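You operate a simulated robot arm through the tools that you are given. There is no shell and no other tool. Be economical: measure what you need, move in short steps, check, and stop when the job is done.

Carry out the task below with a simulated robot arm. There is one attempt and no reset: what you move stays moved.

TASK
Put the black roller from the spares table top on the white size card there and the green roller on top of the blue insole there.
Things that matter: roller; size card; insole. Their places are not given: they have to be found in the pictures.

It is judged by the outcome, as a careful person would: the job done as asked, and still so three seconds after it is handed in. It fails if anything else is knocked over, pushed out of place, dropped, spilled or broken.

THE ROBOT
A 6-joint arm with a two-finger parallel gripper, fixed in place. Base frame: the origin is at the foot of the arm, x ahead of it, y to its left, z up; the work surface is at about z = 0. Lengths are in m, angles in degrees, forces in N, time in s.
With the tool pointing down near the work surface it reaches from about 0.14 to 0.58 m from the base axis. Its first joint turns from -66.0 to 66.0 degrees. Payload 2.1 kg.
Tool frame: the origin (TCP) lies between the finger pads and is the grasp point; the fingertips stand 0.03 m ahead of it; z points along the fingers, y is the line along which they close. The gripper opens to 0.094 m. The fingers are 0.028 m wide and 0.01 m thick; the gripper's body (0.05 by 0.096 m) begins 0.055 m behind the TCP.
Orientation is that of the tool frame in the base frame, as [roll, pitch, yaw] about the fixed x, y, z axes, in that order (R = Rz(yaw) Ry(pitch) Rx(roll)). With the fingers straight down and closing along the base's y, the tool's x points along the base's -x, its y along +y and its z along -z.

THE INTERFACE
- The arm moves only by the tool drive_tool. Its argument "series" is a list of rows, each a list of 3 entries, a list of its own where there are three numbers: the shift along the tool's x, y, z in m, then the turn, a rotation vector about the tool's x, y, z in degrees, then the opening in per cent of the stroke, from 0 (shut) to 100 (fully open). In form: [[[x, y, z], [rx, ry, rz], fingers], ...]. A call has 1 to 10 rows; each row is the pose to reach, as a shift and turn from the pose commanded when the call began, along the tool's axes at that moment. A row lasts 0.2 s, in which the tool goes at most 0.05 m and 8.6 degrees; a call with a longer step from one row to the next is refused whole, and so is a gripper value outside its range. A pose out of reach is approached as far as the arm can. The call stops where the force on the tool passes 40 N (or 10 N more than at its start, if that is more) or the arm is blocked; 0.2 s more then pass. The fingers move at their own pace (about 0.072 m/s each) and stop on an object; they squeeze with about 22 N. The grip force told is the motor's: it shows also when the fingers shut on nothing. Time passes only in rows, and 0.2 s behind the last, so rows that repeat a pose let the fingers close. It gives the time, the measured TCP pose, the force on the tool (base axes), the opening and the grip force at its end, in the units of the frame above (readings bear some noise), and new pictures: "show" is both (left out), scene, wrist or none.
- Cameras (640 x 400 px; columns grow to the right, rows downward): "scene" is fixed at [0.0255, -0.3527, 0.4938]; the picture's right is [0.96, -0.28, 0.00], its down [-0.13, -0.46, -0.88] and it looks along [0.25, 0.84, -0.48] (base axes); focal length 359 px, centre (320, 200). "wrist" rides on the gripper at [-0.037, 0, -0.058] in the tool frame; the picture's right is [0.00, -1.00, 0.00], its down [0.97, 0.00, -0.24] and it looks along [0.24, 0.00, 0.97] (tool axes); focal length 218 px, centre (320, 200).
- locate(camera, pixels): for up to 12 pixels [column, row] of the newest picture of that camera ("zoom" is the newest enlarged one), the place [x, y, z] in the base frame of the surface seen there, good to about 0.002 m. No time passes.
- inspect(camera, box): a new picture of the part [left, top, right, bottom] of that camera's present view, enlarged. No time passes.
- job_done(): hands the job in; it is judged then, once.

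Work in short steps. Measure before you move; look again where a grasp or a placing could have gone wrong, and mend it. You have 60 turns and 100 pictures in all, the two below and enlarged ones among them. Open the gripper and draw the arm clear of the work before you hand the job in, unless the task says otherwise; then end with one line.

The tools are called after "Request:" as a command line: name --argument value ..., lists and objects as JSON in quotes. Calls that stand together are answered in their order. drive_tool: Moves the arm, as the interface text tells. Its arguments: {"type":"object","properties":{"series":{"type":"array","items":{"type":"array"}},"show":{"type":"string","enum":["both","scene","wrist","none"]}},"required":["series"]} The other tools are called the same way: locate (camera, pixels) gives the place of the surface under pixels of a picture; inspect (camera, box) takes an enlarged picture of a part of a camera's view; job_done () hands the job in.

At the start:

```text
time_s: 0.0
eef_pos: [0.2237, 0.2352, 0.291]
tool_rot: [-179.9, 0.1, 180.0]
force: [0.1, -0.1, 0.6]
grip_width: 0.0941
grip_force: 0.1
```

scene: 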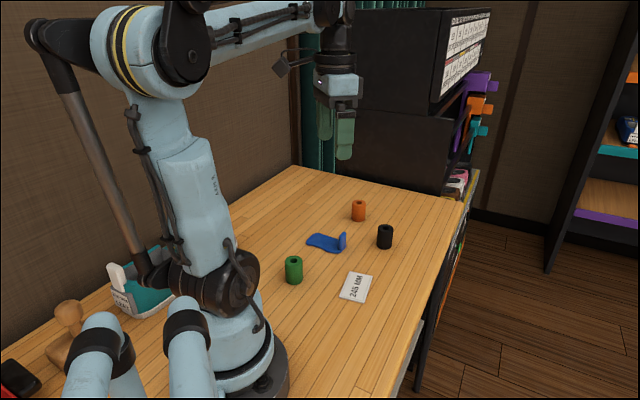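
wrist: 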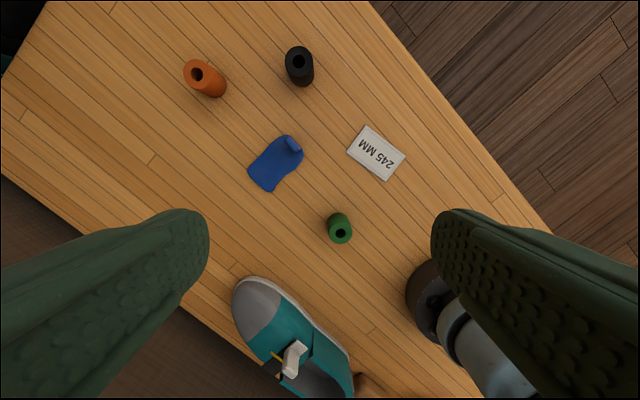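

The pictures show green roller (293,270), black roller (384,236), blue insole (327,242) and white card (355,287) in the scene view. I enlarge both to measure.

Request:
inspect --camera "scene" --box '[260, 180, 420, 320]'

Request:
inspect --camera "wrist" --box '[220, 30, 430, 260]'

Request:
locate --camera "wrist" --pixels '[[299, 60], [302, 84], [340, 233], [338, 218], [366, 126], [405, 155], [386, 181], [347, 151], [262, 180], [275, 165], [293, 145], [300, 155]]'

Request:
locate --camera "scene" --pixels '[[384, 227], [384, 240], [293, 259], [293, 275], [355, 287], [315, 242], [330, 244], [343, 241], [343, 233], [359, 203], [308, 239], [336, 250]]'

```text
2.86 times, centred on (340, 250) of scene
```

zoom: 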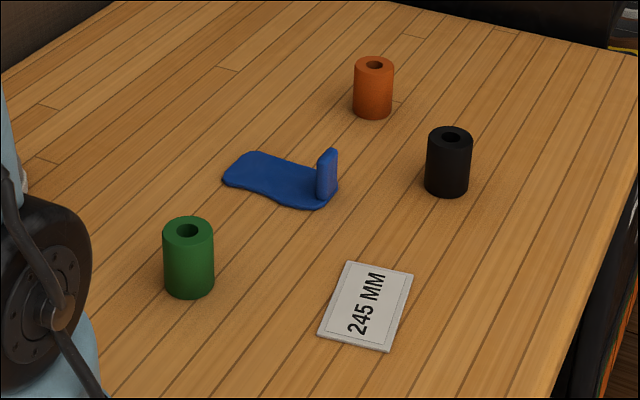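

```text
1.74 times, centred on (325, 145) of wrist
```

zoom: 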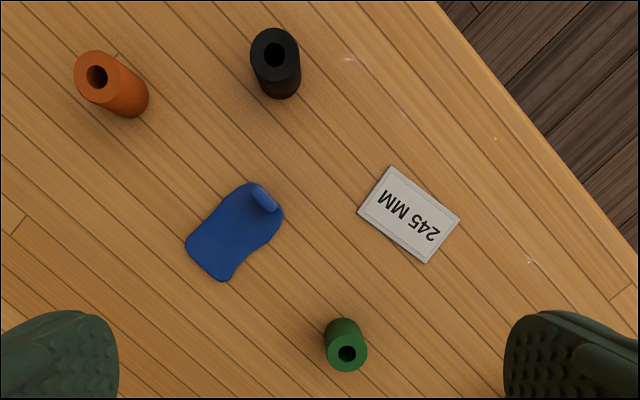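

```text
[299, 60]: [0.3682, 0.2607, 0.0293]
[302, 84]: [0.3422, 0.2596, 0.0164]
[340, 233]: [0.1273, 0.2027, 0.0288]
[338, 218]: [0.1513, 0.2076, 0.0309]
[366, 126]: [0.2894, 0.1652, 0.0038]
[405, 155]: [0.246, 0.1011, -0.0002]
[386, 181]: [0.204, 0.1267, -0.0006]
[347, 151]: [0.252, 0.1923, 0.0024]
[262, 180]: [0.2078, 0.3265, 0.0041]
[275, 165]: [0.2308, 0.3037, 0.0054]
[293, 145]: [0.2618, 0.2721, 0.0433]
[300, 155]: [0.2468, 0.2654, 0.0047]
```

```text
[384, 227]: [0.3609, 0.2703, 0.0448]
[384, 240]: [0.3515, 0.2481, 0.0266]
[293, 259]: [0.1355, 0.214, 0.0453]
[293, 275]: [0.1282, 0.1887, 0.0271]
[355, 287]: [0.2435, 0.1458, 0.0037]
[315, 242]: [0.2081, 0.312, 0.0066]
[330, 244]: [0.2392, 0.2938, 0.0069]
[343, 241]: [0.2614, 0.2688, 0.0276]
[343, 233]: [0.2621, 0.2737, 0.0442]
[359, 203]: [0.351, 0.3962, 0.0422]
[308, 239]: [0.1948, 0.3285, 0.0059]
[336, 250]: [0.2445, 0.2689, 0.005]
```

Black stands near (0.357,0.265), green near (0.133,0.203), both ~0.045 tall. I go above the black roller at z 0.15 to measure it closely.

Request:
drive_tool --series '[[[-0.03, 0.006, 0.028], [0, 0, 0], 100], [[-0.06, 0.012, 0.056], [0, 0, 0], 100], [[-0.09, 0.018, 0.084], [0, 0, 0], 100], [[-0.12, 0.024, 0.112], [0, 0, 0], 100], [[-0.133, 0.03, 0.141], [0, 0, 0], 100], [[-0.133, 0.03, 0.141], [0, 0, 0], 100]]'

```text
time_s: 1.4
eef_pos: [0.3556, 0.265, 0.1504]
tool_rot: [180.0, 0.0, 180.0]
force: [-0.4, -0.2, 0.6]
grip_width: 0.0939
grip_force: 0.0
```

scene: 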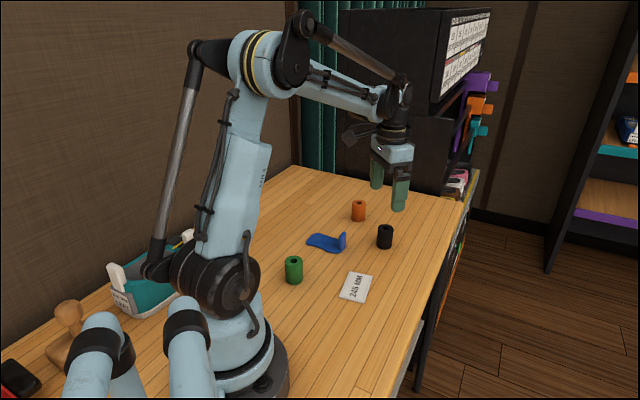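
wrist: 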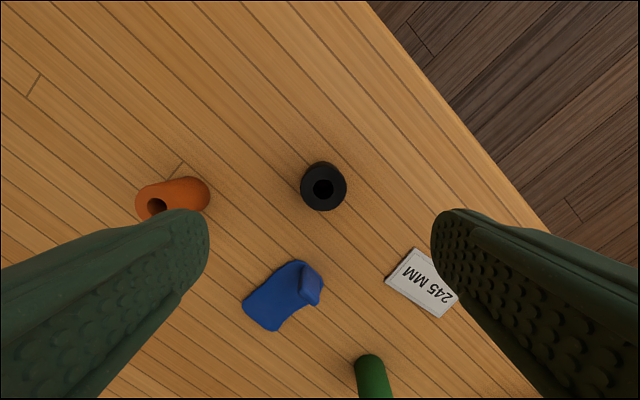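

The black roller's top shows at about (323,188) in the wrist view; I locate its rim.

Request:
locate --camera "wrist" --pixels '[[303, 188], [344, 188], [323, 173], [323, 207], [310, 188], [337, 188], [323, 204], [401, 262], [432, 280]]'

Request:
inspect --camera "wrist" --box '[280, 150, 370, 220]'

```text
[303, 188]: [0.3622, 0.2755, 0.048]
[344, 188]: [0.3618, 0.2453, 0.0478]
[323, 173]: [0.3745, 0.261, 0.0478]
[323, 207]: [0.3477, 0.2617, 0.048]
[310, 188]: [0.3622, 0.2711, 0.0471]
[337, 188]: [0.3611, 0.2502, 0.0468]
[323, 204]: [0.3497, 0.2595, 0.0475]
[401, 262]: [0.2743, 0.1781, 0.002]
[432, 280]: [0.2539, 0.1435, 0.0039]
```

```text
5.71 times, centred on (325, 185) of wrist
```

zoom: 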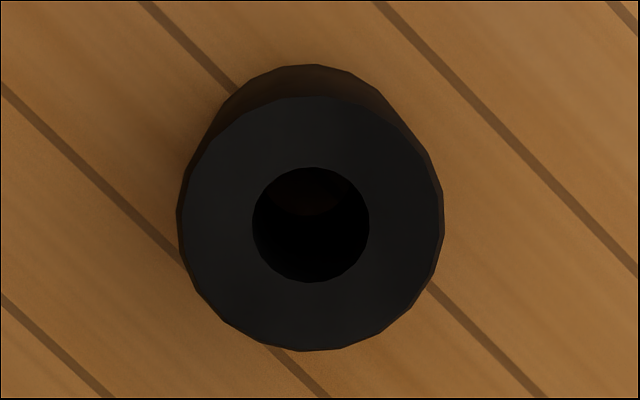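

Black roller centre is about (0.361,0.2605), radius 0.017, height 0.048. I align, descend to TCP z 0.038 and close.

Request:
drive_tool --series '[[[-0.005, -0.0045, 0.03], [0, 0, 0], 100], [[-0.005, -0.0045, 0.06], [0, 0, 0], 100], [[-0.005, -0.0045, 0.09], [0, 0, 0], 100], [[-0.005, -0.0045, 0.112], [0, 0, 0], 100], [[-0.005, -0.0045, 0.112], [0, 0, 0], 100], [[-0.005, -0.0045, 0.112], [0, 0, 0], 40], [[-0.005, -0.0045, 0.112], [0, 0, 0], 20], [[-0.005, -0.0045, 0.112], [0, 0, 0], 10], [[-0.005, -0.0045, 0.112], [0, 0, 0], 10]]'

```text
time_s: 3.4
eef_pos: [0.3604, 0.2613, 0.038]
tool_rot: [-180.0, 0.0, -179.9]
force: [0.9, 0.0, -0.2]
grip_width: 0.0353
grip_force: 21.7
```

scene: 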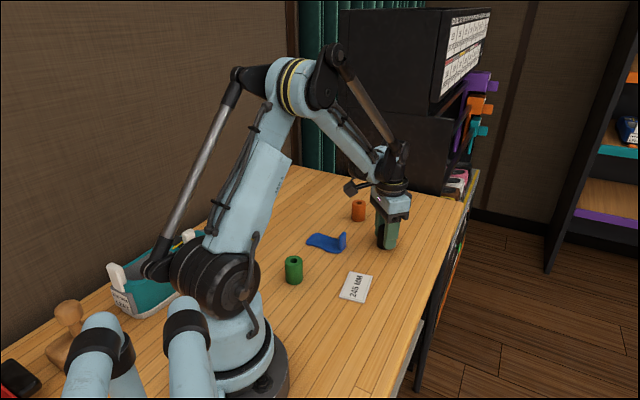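
wrist: 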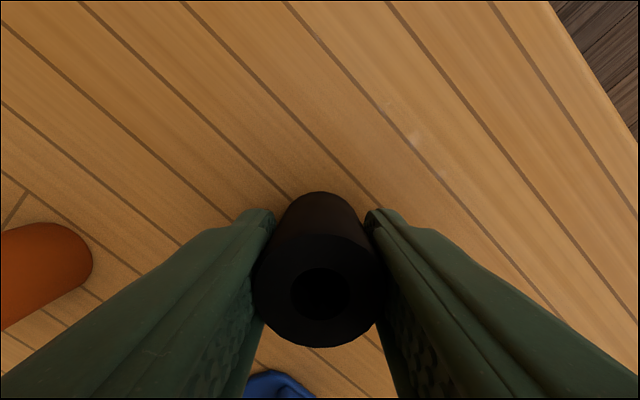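

Gripped at 0.035 m width. I lift and carry it above the card centre (0.246,0.146).

Request:
drive_tool --series '[[[0, 0, -0.03], [0, 0, 0], 10], [[0, 0, -0.06], [0, 0, 0], 10], [[0, 0, -0.09], [0, 0, 0], 10], [[0.025, -0.025, -0.09], [0, 0, 0], 10], [[0.05, -0.05, -0.09], [0, 0, 0], 10], [[0.075, -0.075, -0.09], [0, 0, 0], 10], [[0.1, -0.1, -0.09], [0, 0, 0], 10], [[0.1145, -0.115, -0.08], [0, 0, 0], 10], [[0.1145, -0.115, -0.06], [0, 0, 0], 10], [[0.1145, -0.115, -0.06], [0, 0, 0], 10]]'

Request:
inspect --camera "scene" --box '[260, 180, 420, 320]'

```text
time_s: 5.6
eef_pos: [0.2476, 0.1463, 0.0985]
tool_rot: [179.9, 0.1, -180.0]
force: [-0.2, 0.2, -0.8]
grip_width: 0.0355
grip_force: 21.7
```

scene: 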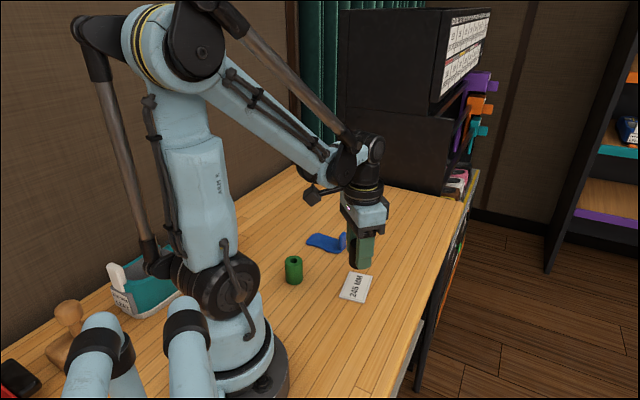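
wrist: 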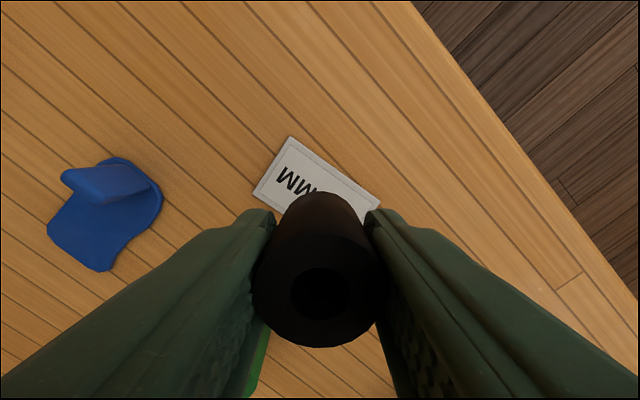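

```text
2.86 times, centred on (340, 250) of scene
```

zoom: 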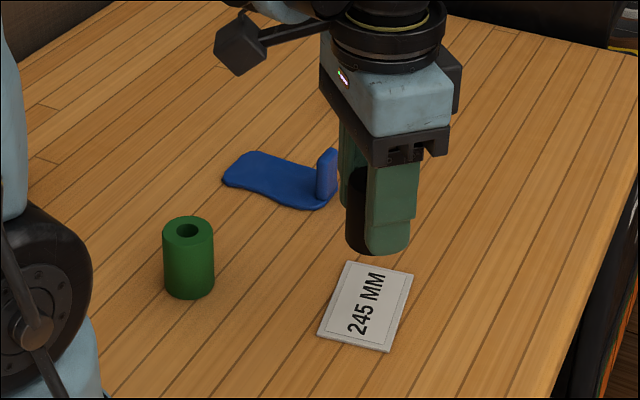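

The whole card is visible in the enlarged scene view; I locate points just inside its corners to confirm its centre.

Request:
locate --camera "zoom" --pixels '[[350, 267], [408, 278], [386, 346], [324, 333], [366, 306], [337, 300], [397, 312], [379, 272], [355, 339], [205, 184], [270, 182], [320, 165]]'

```text
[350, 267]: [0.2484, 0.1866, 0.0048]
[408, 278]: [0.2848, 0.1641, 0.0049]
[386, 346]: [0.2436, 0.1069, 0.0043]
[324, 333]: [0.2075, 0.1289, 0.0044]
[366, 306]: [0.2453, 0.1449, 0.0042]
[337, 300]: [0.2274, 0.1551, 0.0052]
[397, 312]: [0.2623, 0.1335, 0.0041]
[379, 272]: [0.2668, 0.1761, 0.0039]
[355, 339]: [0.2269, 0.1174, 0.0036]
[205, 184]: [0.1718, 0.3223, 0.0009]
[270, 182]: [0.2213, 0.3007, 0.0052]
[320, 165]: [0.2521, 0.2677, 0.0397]
```

Card centre (0.246,0.1465), top at 0.0045. The tool is over it; I lower to TCP z ≈0.043, then check.

Request:
drive_tool --series '[[[0.001, 0, 0.02], [0, 0, 0], 10], [[0.001, 0, 0.04], [0, 0, 0], 10], [[0.001, 0, 0.05], [0, 0, 0], 10], [[0.001, 0, 0.0545], [0, 0, 0], 10], [[0.001, 0, 0.0545], [0, 0, 0], 10]]' --show "none"

Request:
inspect --camera "scene" --box '[310, 220, 400, 310]'

```text
time_s: 6.8
eef_pos: [0.245, 0.146, 0.0437]
tool_rot: [-180.0, 0.0, 179.9]
force: [-0.3, -0.3, -0.3]
grip_width: 0.0352
grip_force: 22.2
```

```text
4.44 times, centred on (355, 265) of scene
```

zoom: 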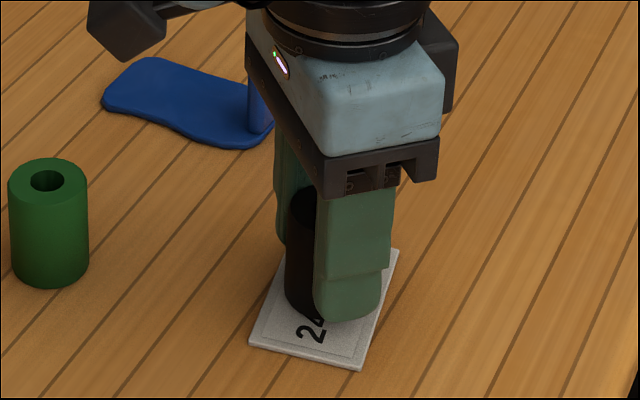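

No contact force yet; I go down 1 mm more and read the force.

Request:
drive_tool --series '[[[0, 0, 0.0005], [0, 0, 0], 10], [[0, 0, 0.001], [0, 0, 0], 10], [[0, 0, 0.001], [0, 0, 0], 10]]' --show "none"

```text
time_s: 7.6
eef_pos: [0.2443, 0.145, 0.0427]
tool_rot: [-180.0, 0.0, -180.0]
force: [-0.9, -1.1, -1.3]
grip_width: 0.035
grip_force: 22.3
```

Still almost no force; I go 1 mm further.

Request:
drive_tool --series '[[[0, 0, 0.0005], [0, 0, 0], 10], [[0, 0, 0.001], [0, 0, 0], 10], [[0, 0, 0.001], [0, 0, 0], 10]]' --show "none"

```text
time_s: 8.4
eef_pos: [0.2461, 0.1471, 0.0407]
tool_rot: [179.9, 0.0, 180.0]
force: [-0.4, -0.8, 0.3]
grip_width: 0.0353
grip_force: 21.9
```

No contact still; another small step.

Request:
drive_tool --series '[[[0, 0, 0.0005], [0, 0, 0], 10], [[0, 0, 0.001], [0, 0, 0], 10], [[0, 0, 0.001], [0, 0, 0], 10]]' --show "none"

Request:
inspect --camera "scene" --box '[325, 250, 385, 310]'

```text
time_s: 9.2
eef_pos: [0.2457, 0.1457, 0.0408]
tool_rot: [-179.9, 0.1, -180.0]
force: [-0.1, -1.4, 25.3]
grip_width: 0.035
grip_force: 22.3
```

```text
6.67 times, centred on (355, 280) of scene
```

zoom: 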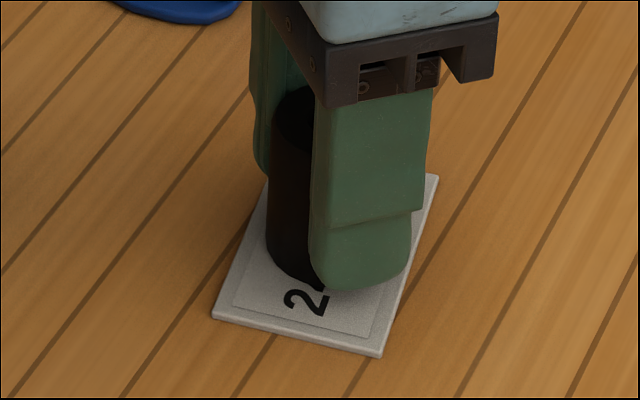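

Contact: 25 N upward. I back off 0.8 mm to relieve it, open, and rise straight up.

Request:
drive_tool --series '[[[0, 0, -0.0007], [0, 0, 0], 10], [[0, 0, -0.0007], [0, 0, 0], 45], [[0, 0, -0.0007], [0, 0, 0], 75], [[0, 0, -0.0007], [0, 0, 0], 75], [[0, 0, -0.02], [0, 0, 0], 75], [[0, 0, -0.05], [0, 0, 0], 75], [[0, 0, -0.08], [0, 0, 0], 80], [[0, 0, -0.11], [0, 0, 0], 90], [[0, 0, -0.11], [0, 0, 0], 100]]'

```text
time_s: 11.2
eef_pos: [0.2458, 0.1454, 0.1527]
tool_rot: [-180.0, -0.1, 180.0]
force: [-0.5, 0.7, 0.3]
grip_width: 0.094
grip_force: 0.1
```

scene: 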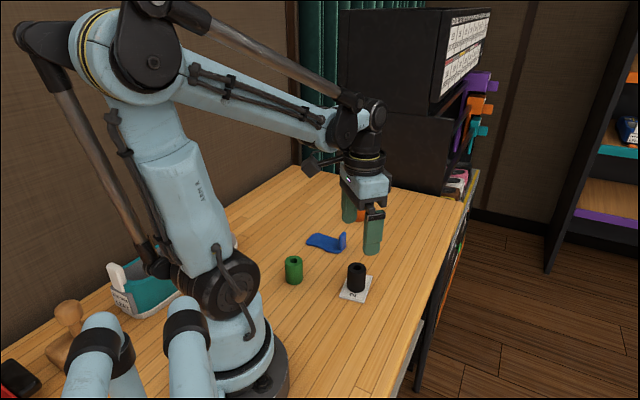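
wrist: 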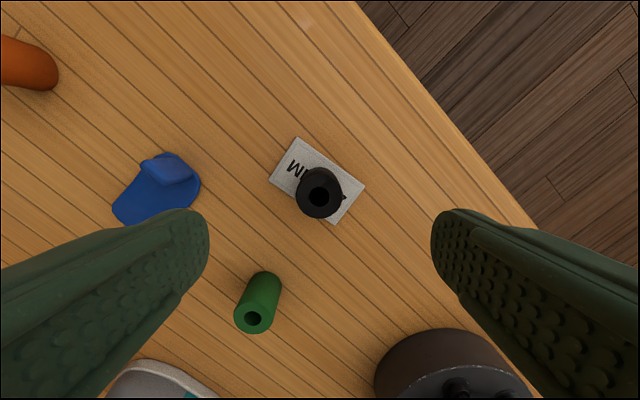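

Black is standing on the card. Next I move above the green roller near (0.133,0.203), keeping height.

Request:
drive_tool --series '[[[0.028, 0.015, -0.01], [0, 0, 0], 100], [[0.056, 0.03, -0.01], [0, 0, 0], 100], [[0.084, 0.045, -0.01], [0, 0, 0], 100], [[0.11, 0.058, 0], [0, 0, 0], 100], [[0.11, 0.058, 0], [0, 0, 0], 100]]'

```text
time_s: 12.4
eef_pos: [0.1352, 0.204, 0.1503]
tool_rot: [179.9, 0.0, 180.0]
force: [-0.5, 0.9, -0.2]
grip_width: 0.0942
grip_force: 0.0
```

scene: 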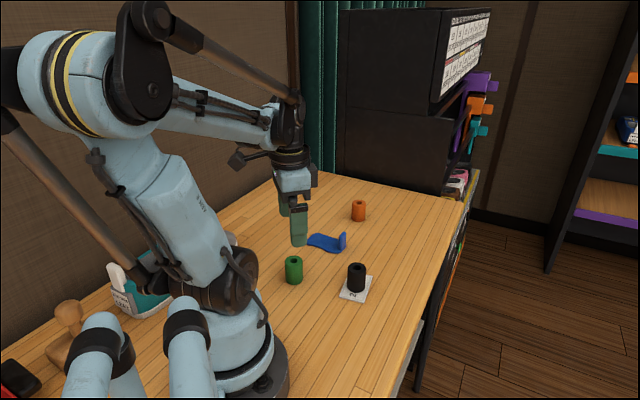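
wrist: 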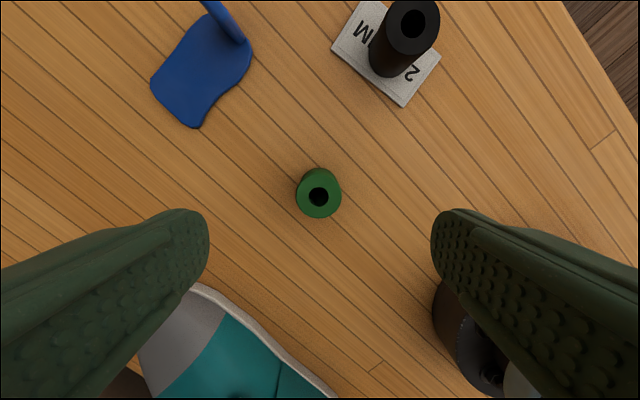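

Green's top ring is around (319,196) in the wrist view. I measure it, the shoe toe nearby, and the insole.

Request:
locate --camera "wrist" --pixels '[[299, 196], [338, 196], [319, 181], [319, 214], [202, 286], [235, 303], [152, 80], [193, 125], [247, 60], [200, 70], [205, 20], [452, 285]]'

Request:
inspect --camera "scene" --box '[270, 210, 370, 300]'

Request:
inspect --camera "wrist" --box '[140, 0, 340, 220]'

```text
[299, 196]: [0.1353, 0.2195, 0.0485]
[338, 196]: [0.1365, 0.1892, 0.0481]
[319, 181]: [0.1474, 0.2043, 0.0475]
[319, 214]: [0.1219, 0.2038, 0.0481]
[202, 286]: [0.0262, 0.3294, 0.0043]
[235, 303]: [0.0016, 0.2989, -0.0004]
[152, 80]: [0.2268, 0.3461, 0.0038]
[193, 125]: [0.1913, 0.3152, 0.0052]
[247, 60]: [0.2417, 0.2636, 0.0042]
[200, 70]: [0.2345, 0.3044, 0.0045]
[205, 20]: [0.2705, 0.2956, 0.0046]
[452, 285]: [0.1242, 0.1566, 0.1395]
```

```text
4.44 times, centred on (320, 255) of scene
```

zoom: 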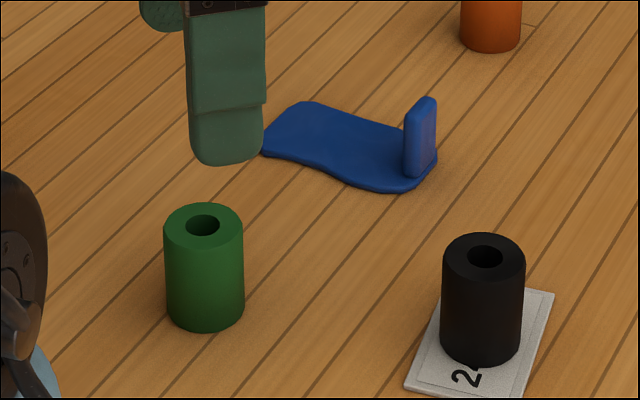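

```text
1.82 times, centred on (240, 110) of wrist
```

zoom: 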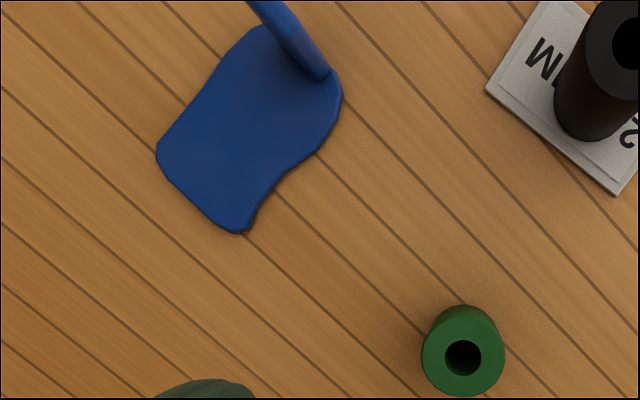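

Green centre is (0.135,0.204), right under the TCP, and everything else is clear of the fingers. I descend to z 0.038 and grip.

Request:
drive_tool --series '[[[0, 0, 0.03], [0, 0, 0], 100], [[0, 0, 0.06], [0, 0, 0], 100], [[0, 0, 0.09], [0, 0, 0], 100], [[0, 0, 0.112], [0, 0, 0], 100], [[0, 0, 0.112], [0, 0, 0], 100], [[0, 0, 0.112], [0, 0, 0], 40], [[0, 0, 0.112], [0, 0, 0], 20], [[0, 0, 0.112], [0, 0, 0], 10], [[0, 0, 0.112], [0, 0, 0], 10]]'

```text
time_s: 14.4
eef_pos: [0.135, 0.205, 0.0394]
tool_rot: [-180.0, 0.0, -180.0]
force: [0.4, 0.2, -0.6]
grip_width: 0.0358
grip_force: 22.0
```

scene: 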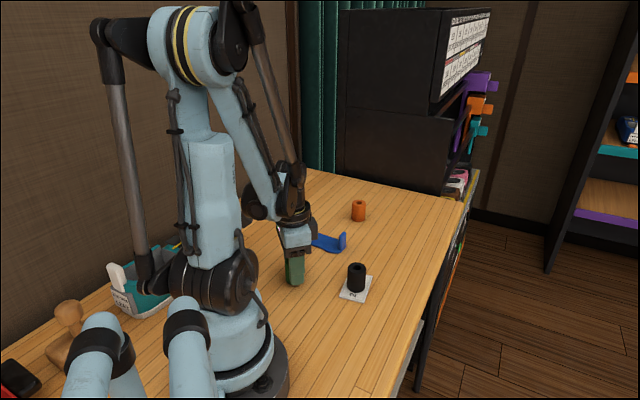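
wrist: 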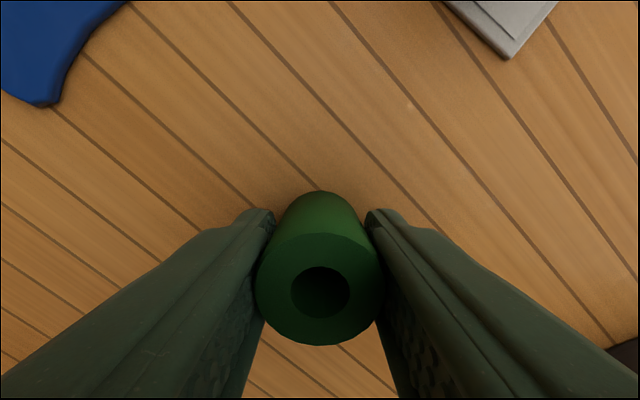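

Green is gripped. I lift 0.09 and move above the insole's flat part (0.227,0.311).

Request:
drive_tool --series '[[[0, 0, -0.03], [0, 0, 0], 10], [[0, 0, -0.06], [0, 0, 0], 10], [[0, 0, -0.09], [0, 0, 0], 10], [[-0.023, 0.0266, -0.09], [0, 0, 0], 10], [[-0.046, 0.0532, -0.09], [0, 0, 0], 10], [[-0.069, 0.08, -0.09], [0, 0, 0], 10], [[-0.092, 0.1065, -0.09], [0, 0, 0], 10], [[-0.092, 0.1065, -0.07], [0, 0, 0], 10], [[-0.092, 0.1065, -0.06], [0, 0, 0], 10], [[-0.092, 0.1065, -0.06], [0, 0, 0], 10]]'

Request:
inspect --camera "scene" --box '[270, 200, 370, 290]'

```text
time_s: 16.6
eef_pos: [0.2266, 0.3101, 0.099]
tool_rot: [-180.0, 0.0, 180.0]
force: [0.6, -0.5, -0.4]
grip_width: 0.0357
grip_force: 21.6
```

scene: 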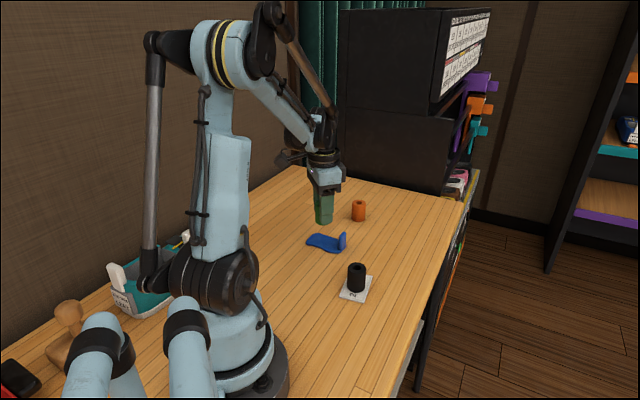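
wrist: 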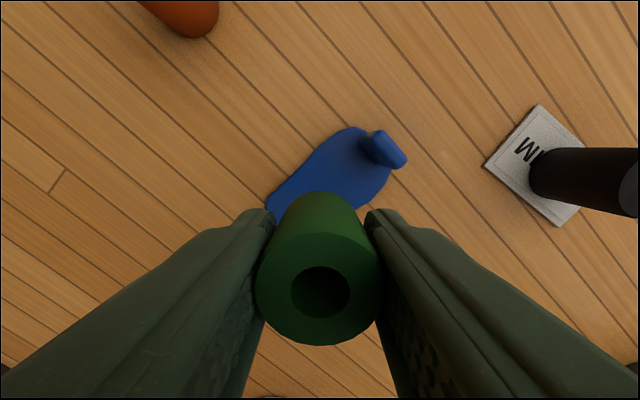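

```text
4.44 times, centred on (320, 245) of scene
```

zoom: 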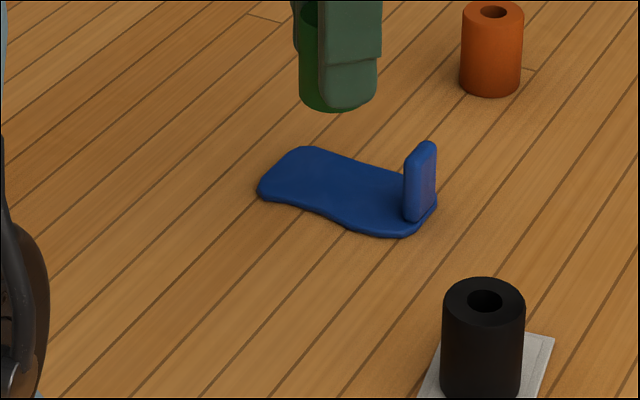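

I measure the insole outline and its flat part from this clear view.

Request:
locate --camera "zoom" --pixels '[[262, 188], [303, 150], [275, 168], [355, 160], [320, 207], [360, 227], [400, 232], [330, 185], [310, 178], [345, 190], [406, 190], [406, 215]]'

```text
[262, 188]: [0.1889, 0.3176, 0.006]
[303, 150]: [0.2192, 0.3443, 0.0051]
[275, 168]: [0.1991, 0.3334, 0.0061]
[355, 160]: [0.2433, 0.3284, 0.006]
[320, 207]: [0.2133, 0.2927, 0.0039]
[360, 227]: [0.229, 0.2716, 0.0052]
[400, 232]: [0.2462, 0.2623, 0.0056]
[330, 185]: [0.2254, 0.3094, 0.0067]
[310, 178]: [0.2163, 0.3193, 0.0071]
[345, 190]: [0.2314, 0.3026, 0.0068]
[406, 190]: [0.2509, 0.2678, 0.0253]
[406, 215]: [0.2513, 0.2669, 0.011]
```

The flat part's middle is (0.228,0.3105), surface at ~0.0065: the tool is on it. I lower to near contact.

Request:
drive_tool --series '[[[-0.001, 0, 0.02], [0, 0, 0], 10], [[-0.001, 0, 0.04], [0, 0, 0], 10], [[-0.001, 0, 0.05], [0, 0, 0], 10], [[-0.001, 0, 0.053], [0, 0, 0], 10], [[-0.001, 0, 0.053], [0, 0, 0], 10]]' --show "none"

Request:
inspect --camera "scene" --box '[280, 190, 360, 270]'

```text
time_s: 17.8
eef_pos: [0.2281, 0.3096, 0.0454]
tool_rot: [180.0, -0.1, -180.0]
force: [-0.8, -0.2, -0.8]
grip_width: 0.0357
grip_force: 21.5
```

```text
5.00 times, centred on (320, 230) of scene
```

zoom: 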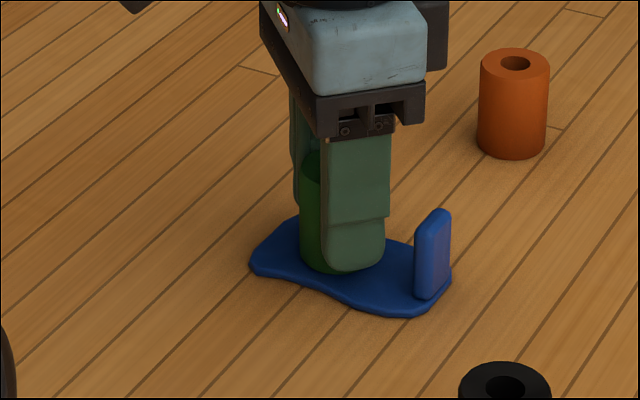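

Well placed, not yet touching. I lower 1 mm.

Request:
drive_tool --series '[[[0, 0, 0.0005], [0, 0, 0], 10], [[0, 0, 0.001], [0, 0, 0], 10], [[0, 0, 0.001], [0, 0, 0], 10]]' --show "none"

```text
time_s: 18.6
eef_pos: [0.227, 0.3112, 0.0452]
tool_rot: [-179.9, 0.0, -180.0]
force: [-0.4, 0.3, 0.8]
grip_width: 0.0355
grip_force: 21.8
```

Still no contact; another 1 mm.

Request:
drive_tool --series '[[[0, 0, 0.0005], [0, 0, 0], 10], [[0, 0, 0.001], [0, 0, 0], 10], [[0, 0, 0.001], [0, 0, 0], 10]]' --show "none"

```text
time_s: 19.4
eef_pos: [0.2291, 0.3098, 0.0444]
tool_rot: [179.9, 0.0, -179.9]
force: [-2.4, 3.2, 14.8]
grip_width: 0.0355
grip_force: 21.9
```

Contact (15 N). I back off 0.4 mm, open only part way to stay clear of the upright tab, and rise.

Request:
drive_tool --series '[[[0, 0, -0.0004], [0, 0, 0], 10], [[0, 0, -0.0004], [0, 0, 0], 45], [[0, 0, -0.0004], [0, 0, 0], 54], [[0, 0, -0.0004], [0, 0, 0], 54], [[0, 0, -0.015], [0, 0, 0], 54], [[0, 0, -0.04], [0, 0, 0], 54], [[0, 0, -0.07], [0, 0, 0], 54], [[0, 0, -0.1], [0, 0, 0], 60], [[0, 0, -0.14], [0, 0, 0], 80], [[0, 0, -0.14], [0, 0, 0], 100]]'

Request:
inspect --camera "scene" --box '[280, 190, 400, 310]'

```text
time_s: 21.6
eef_pos: [0.2275, 0.3107, 0.1861]
tool_rot: [-179.9, 0.0, -180.0]
force: [-0.3, 0.0, 0.3]
grip_width: 0.0942
grip_force: 0.0
```

scene: 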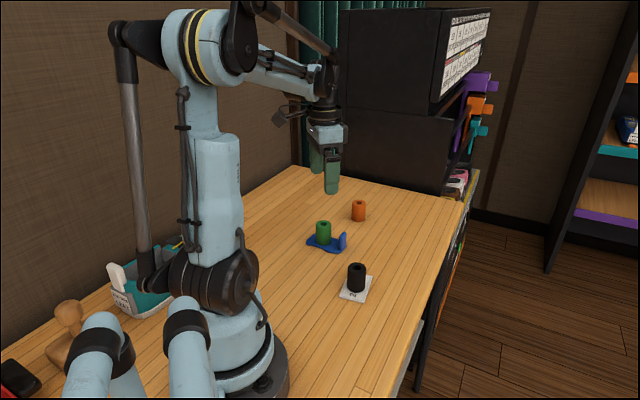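
wrist: 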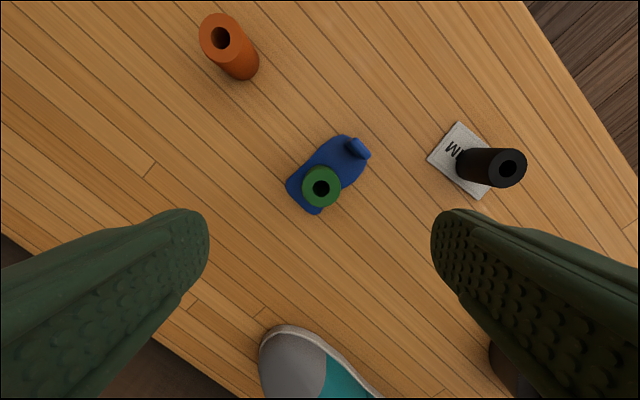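

```text
3.33 times, centred on (340, 250) of scene
```

zoom: 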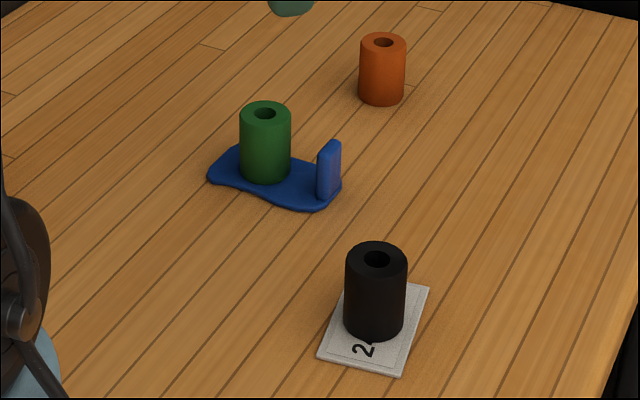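

Both rollers stand upright on their targets, nothing else has shifted, and the arm is clear with the gripper open. I hand in.

Request:
job_done

```text
The job is handed in.
```

The black roller is standing on the white size card and the green roller is standing on the blue insole. In the last pictures nothing else had moved.
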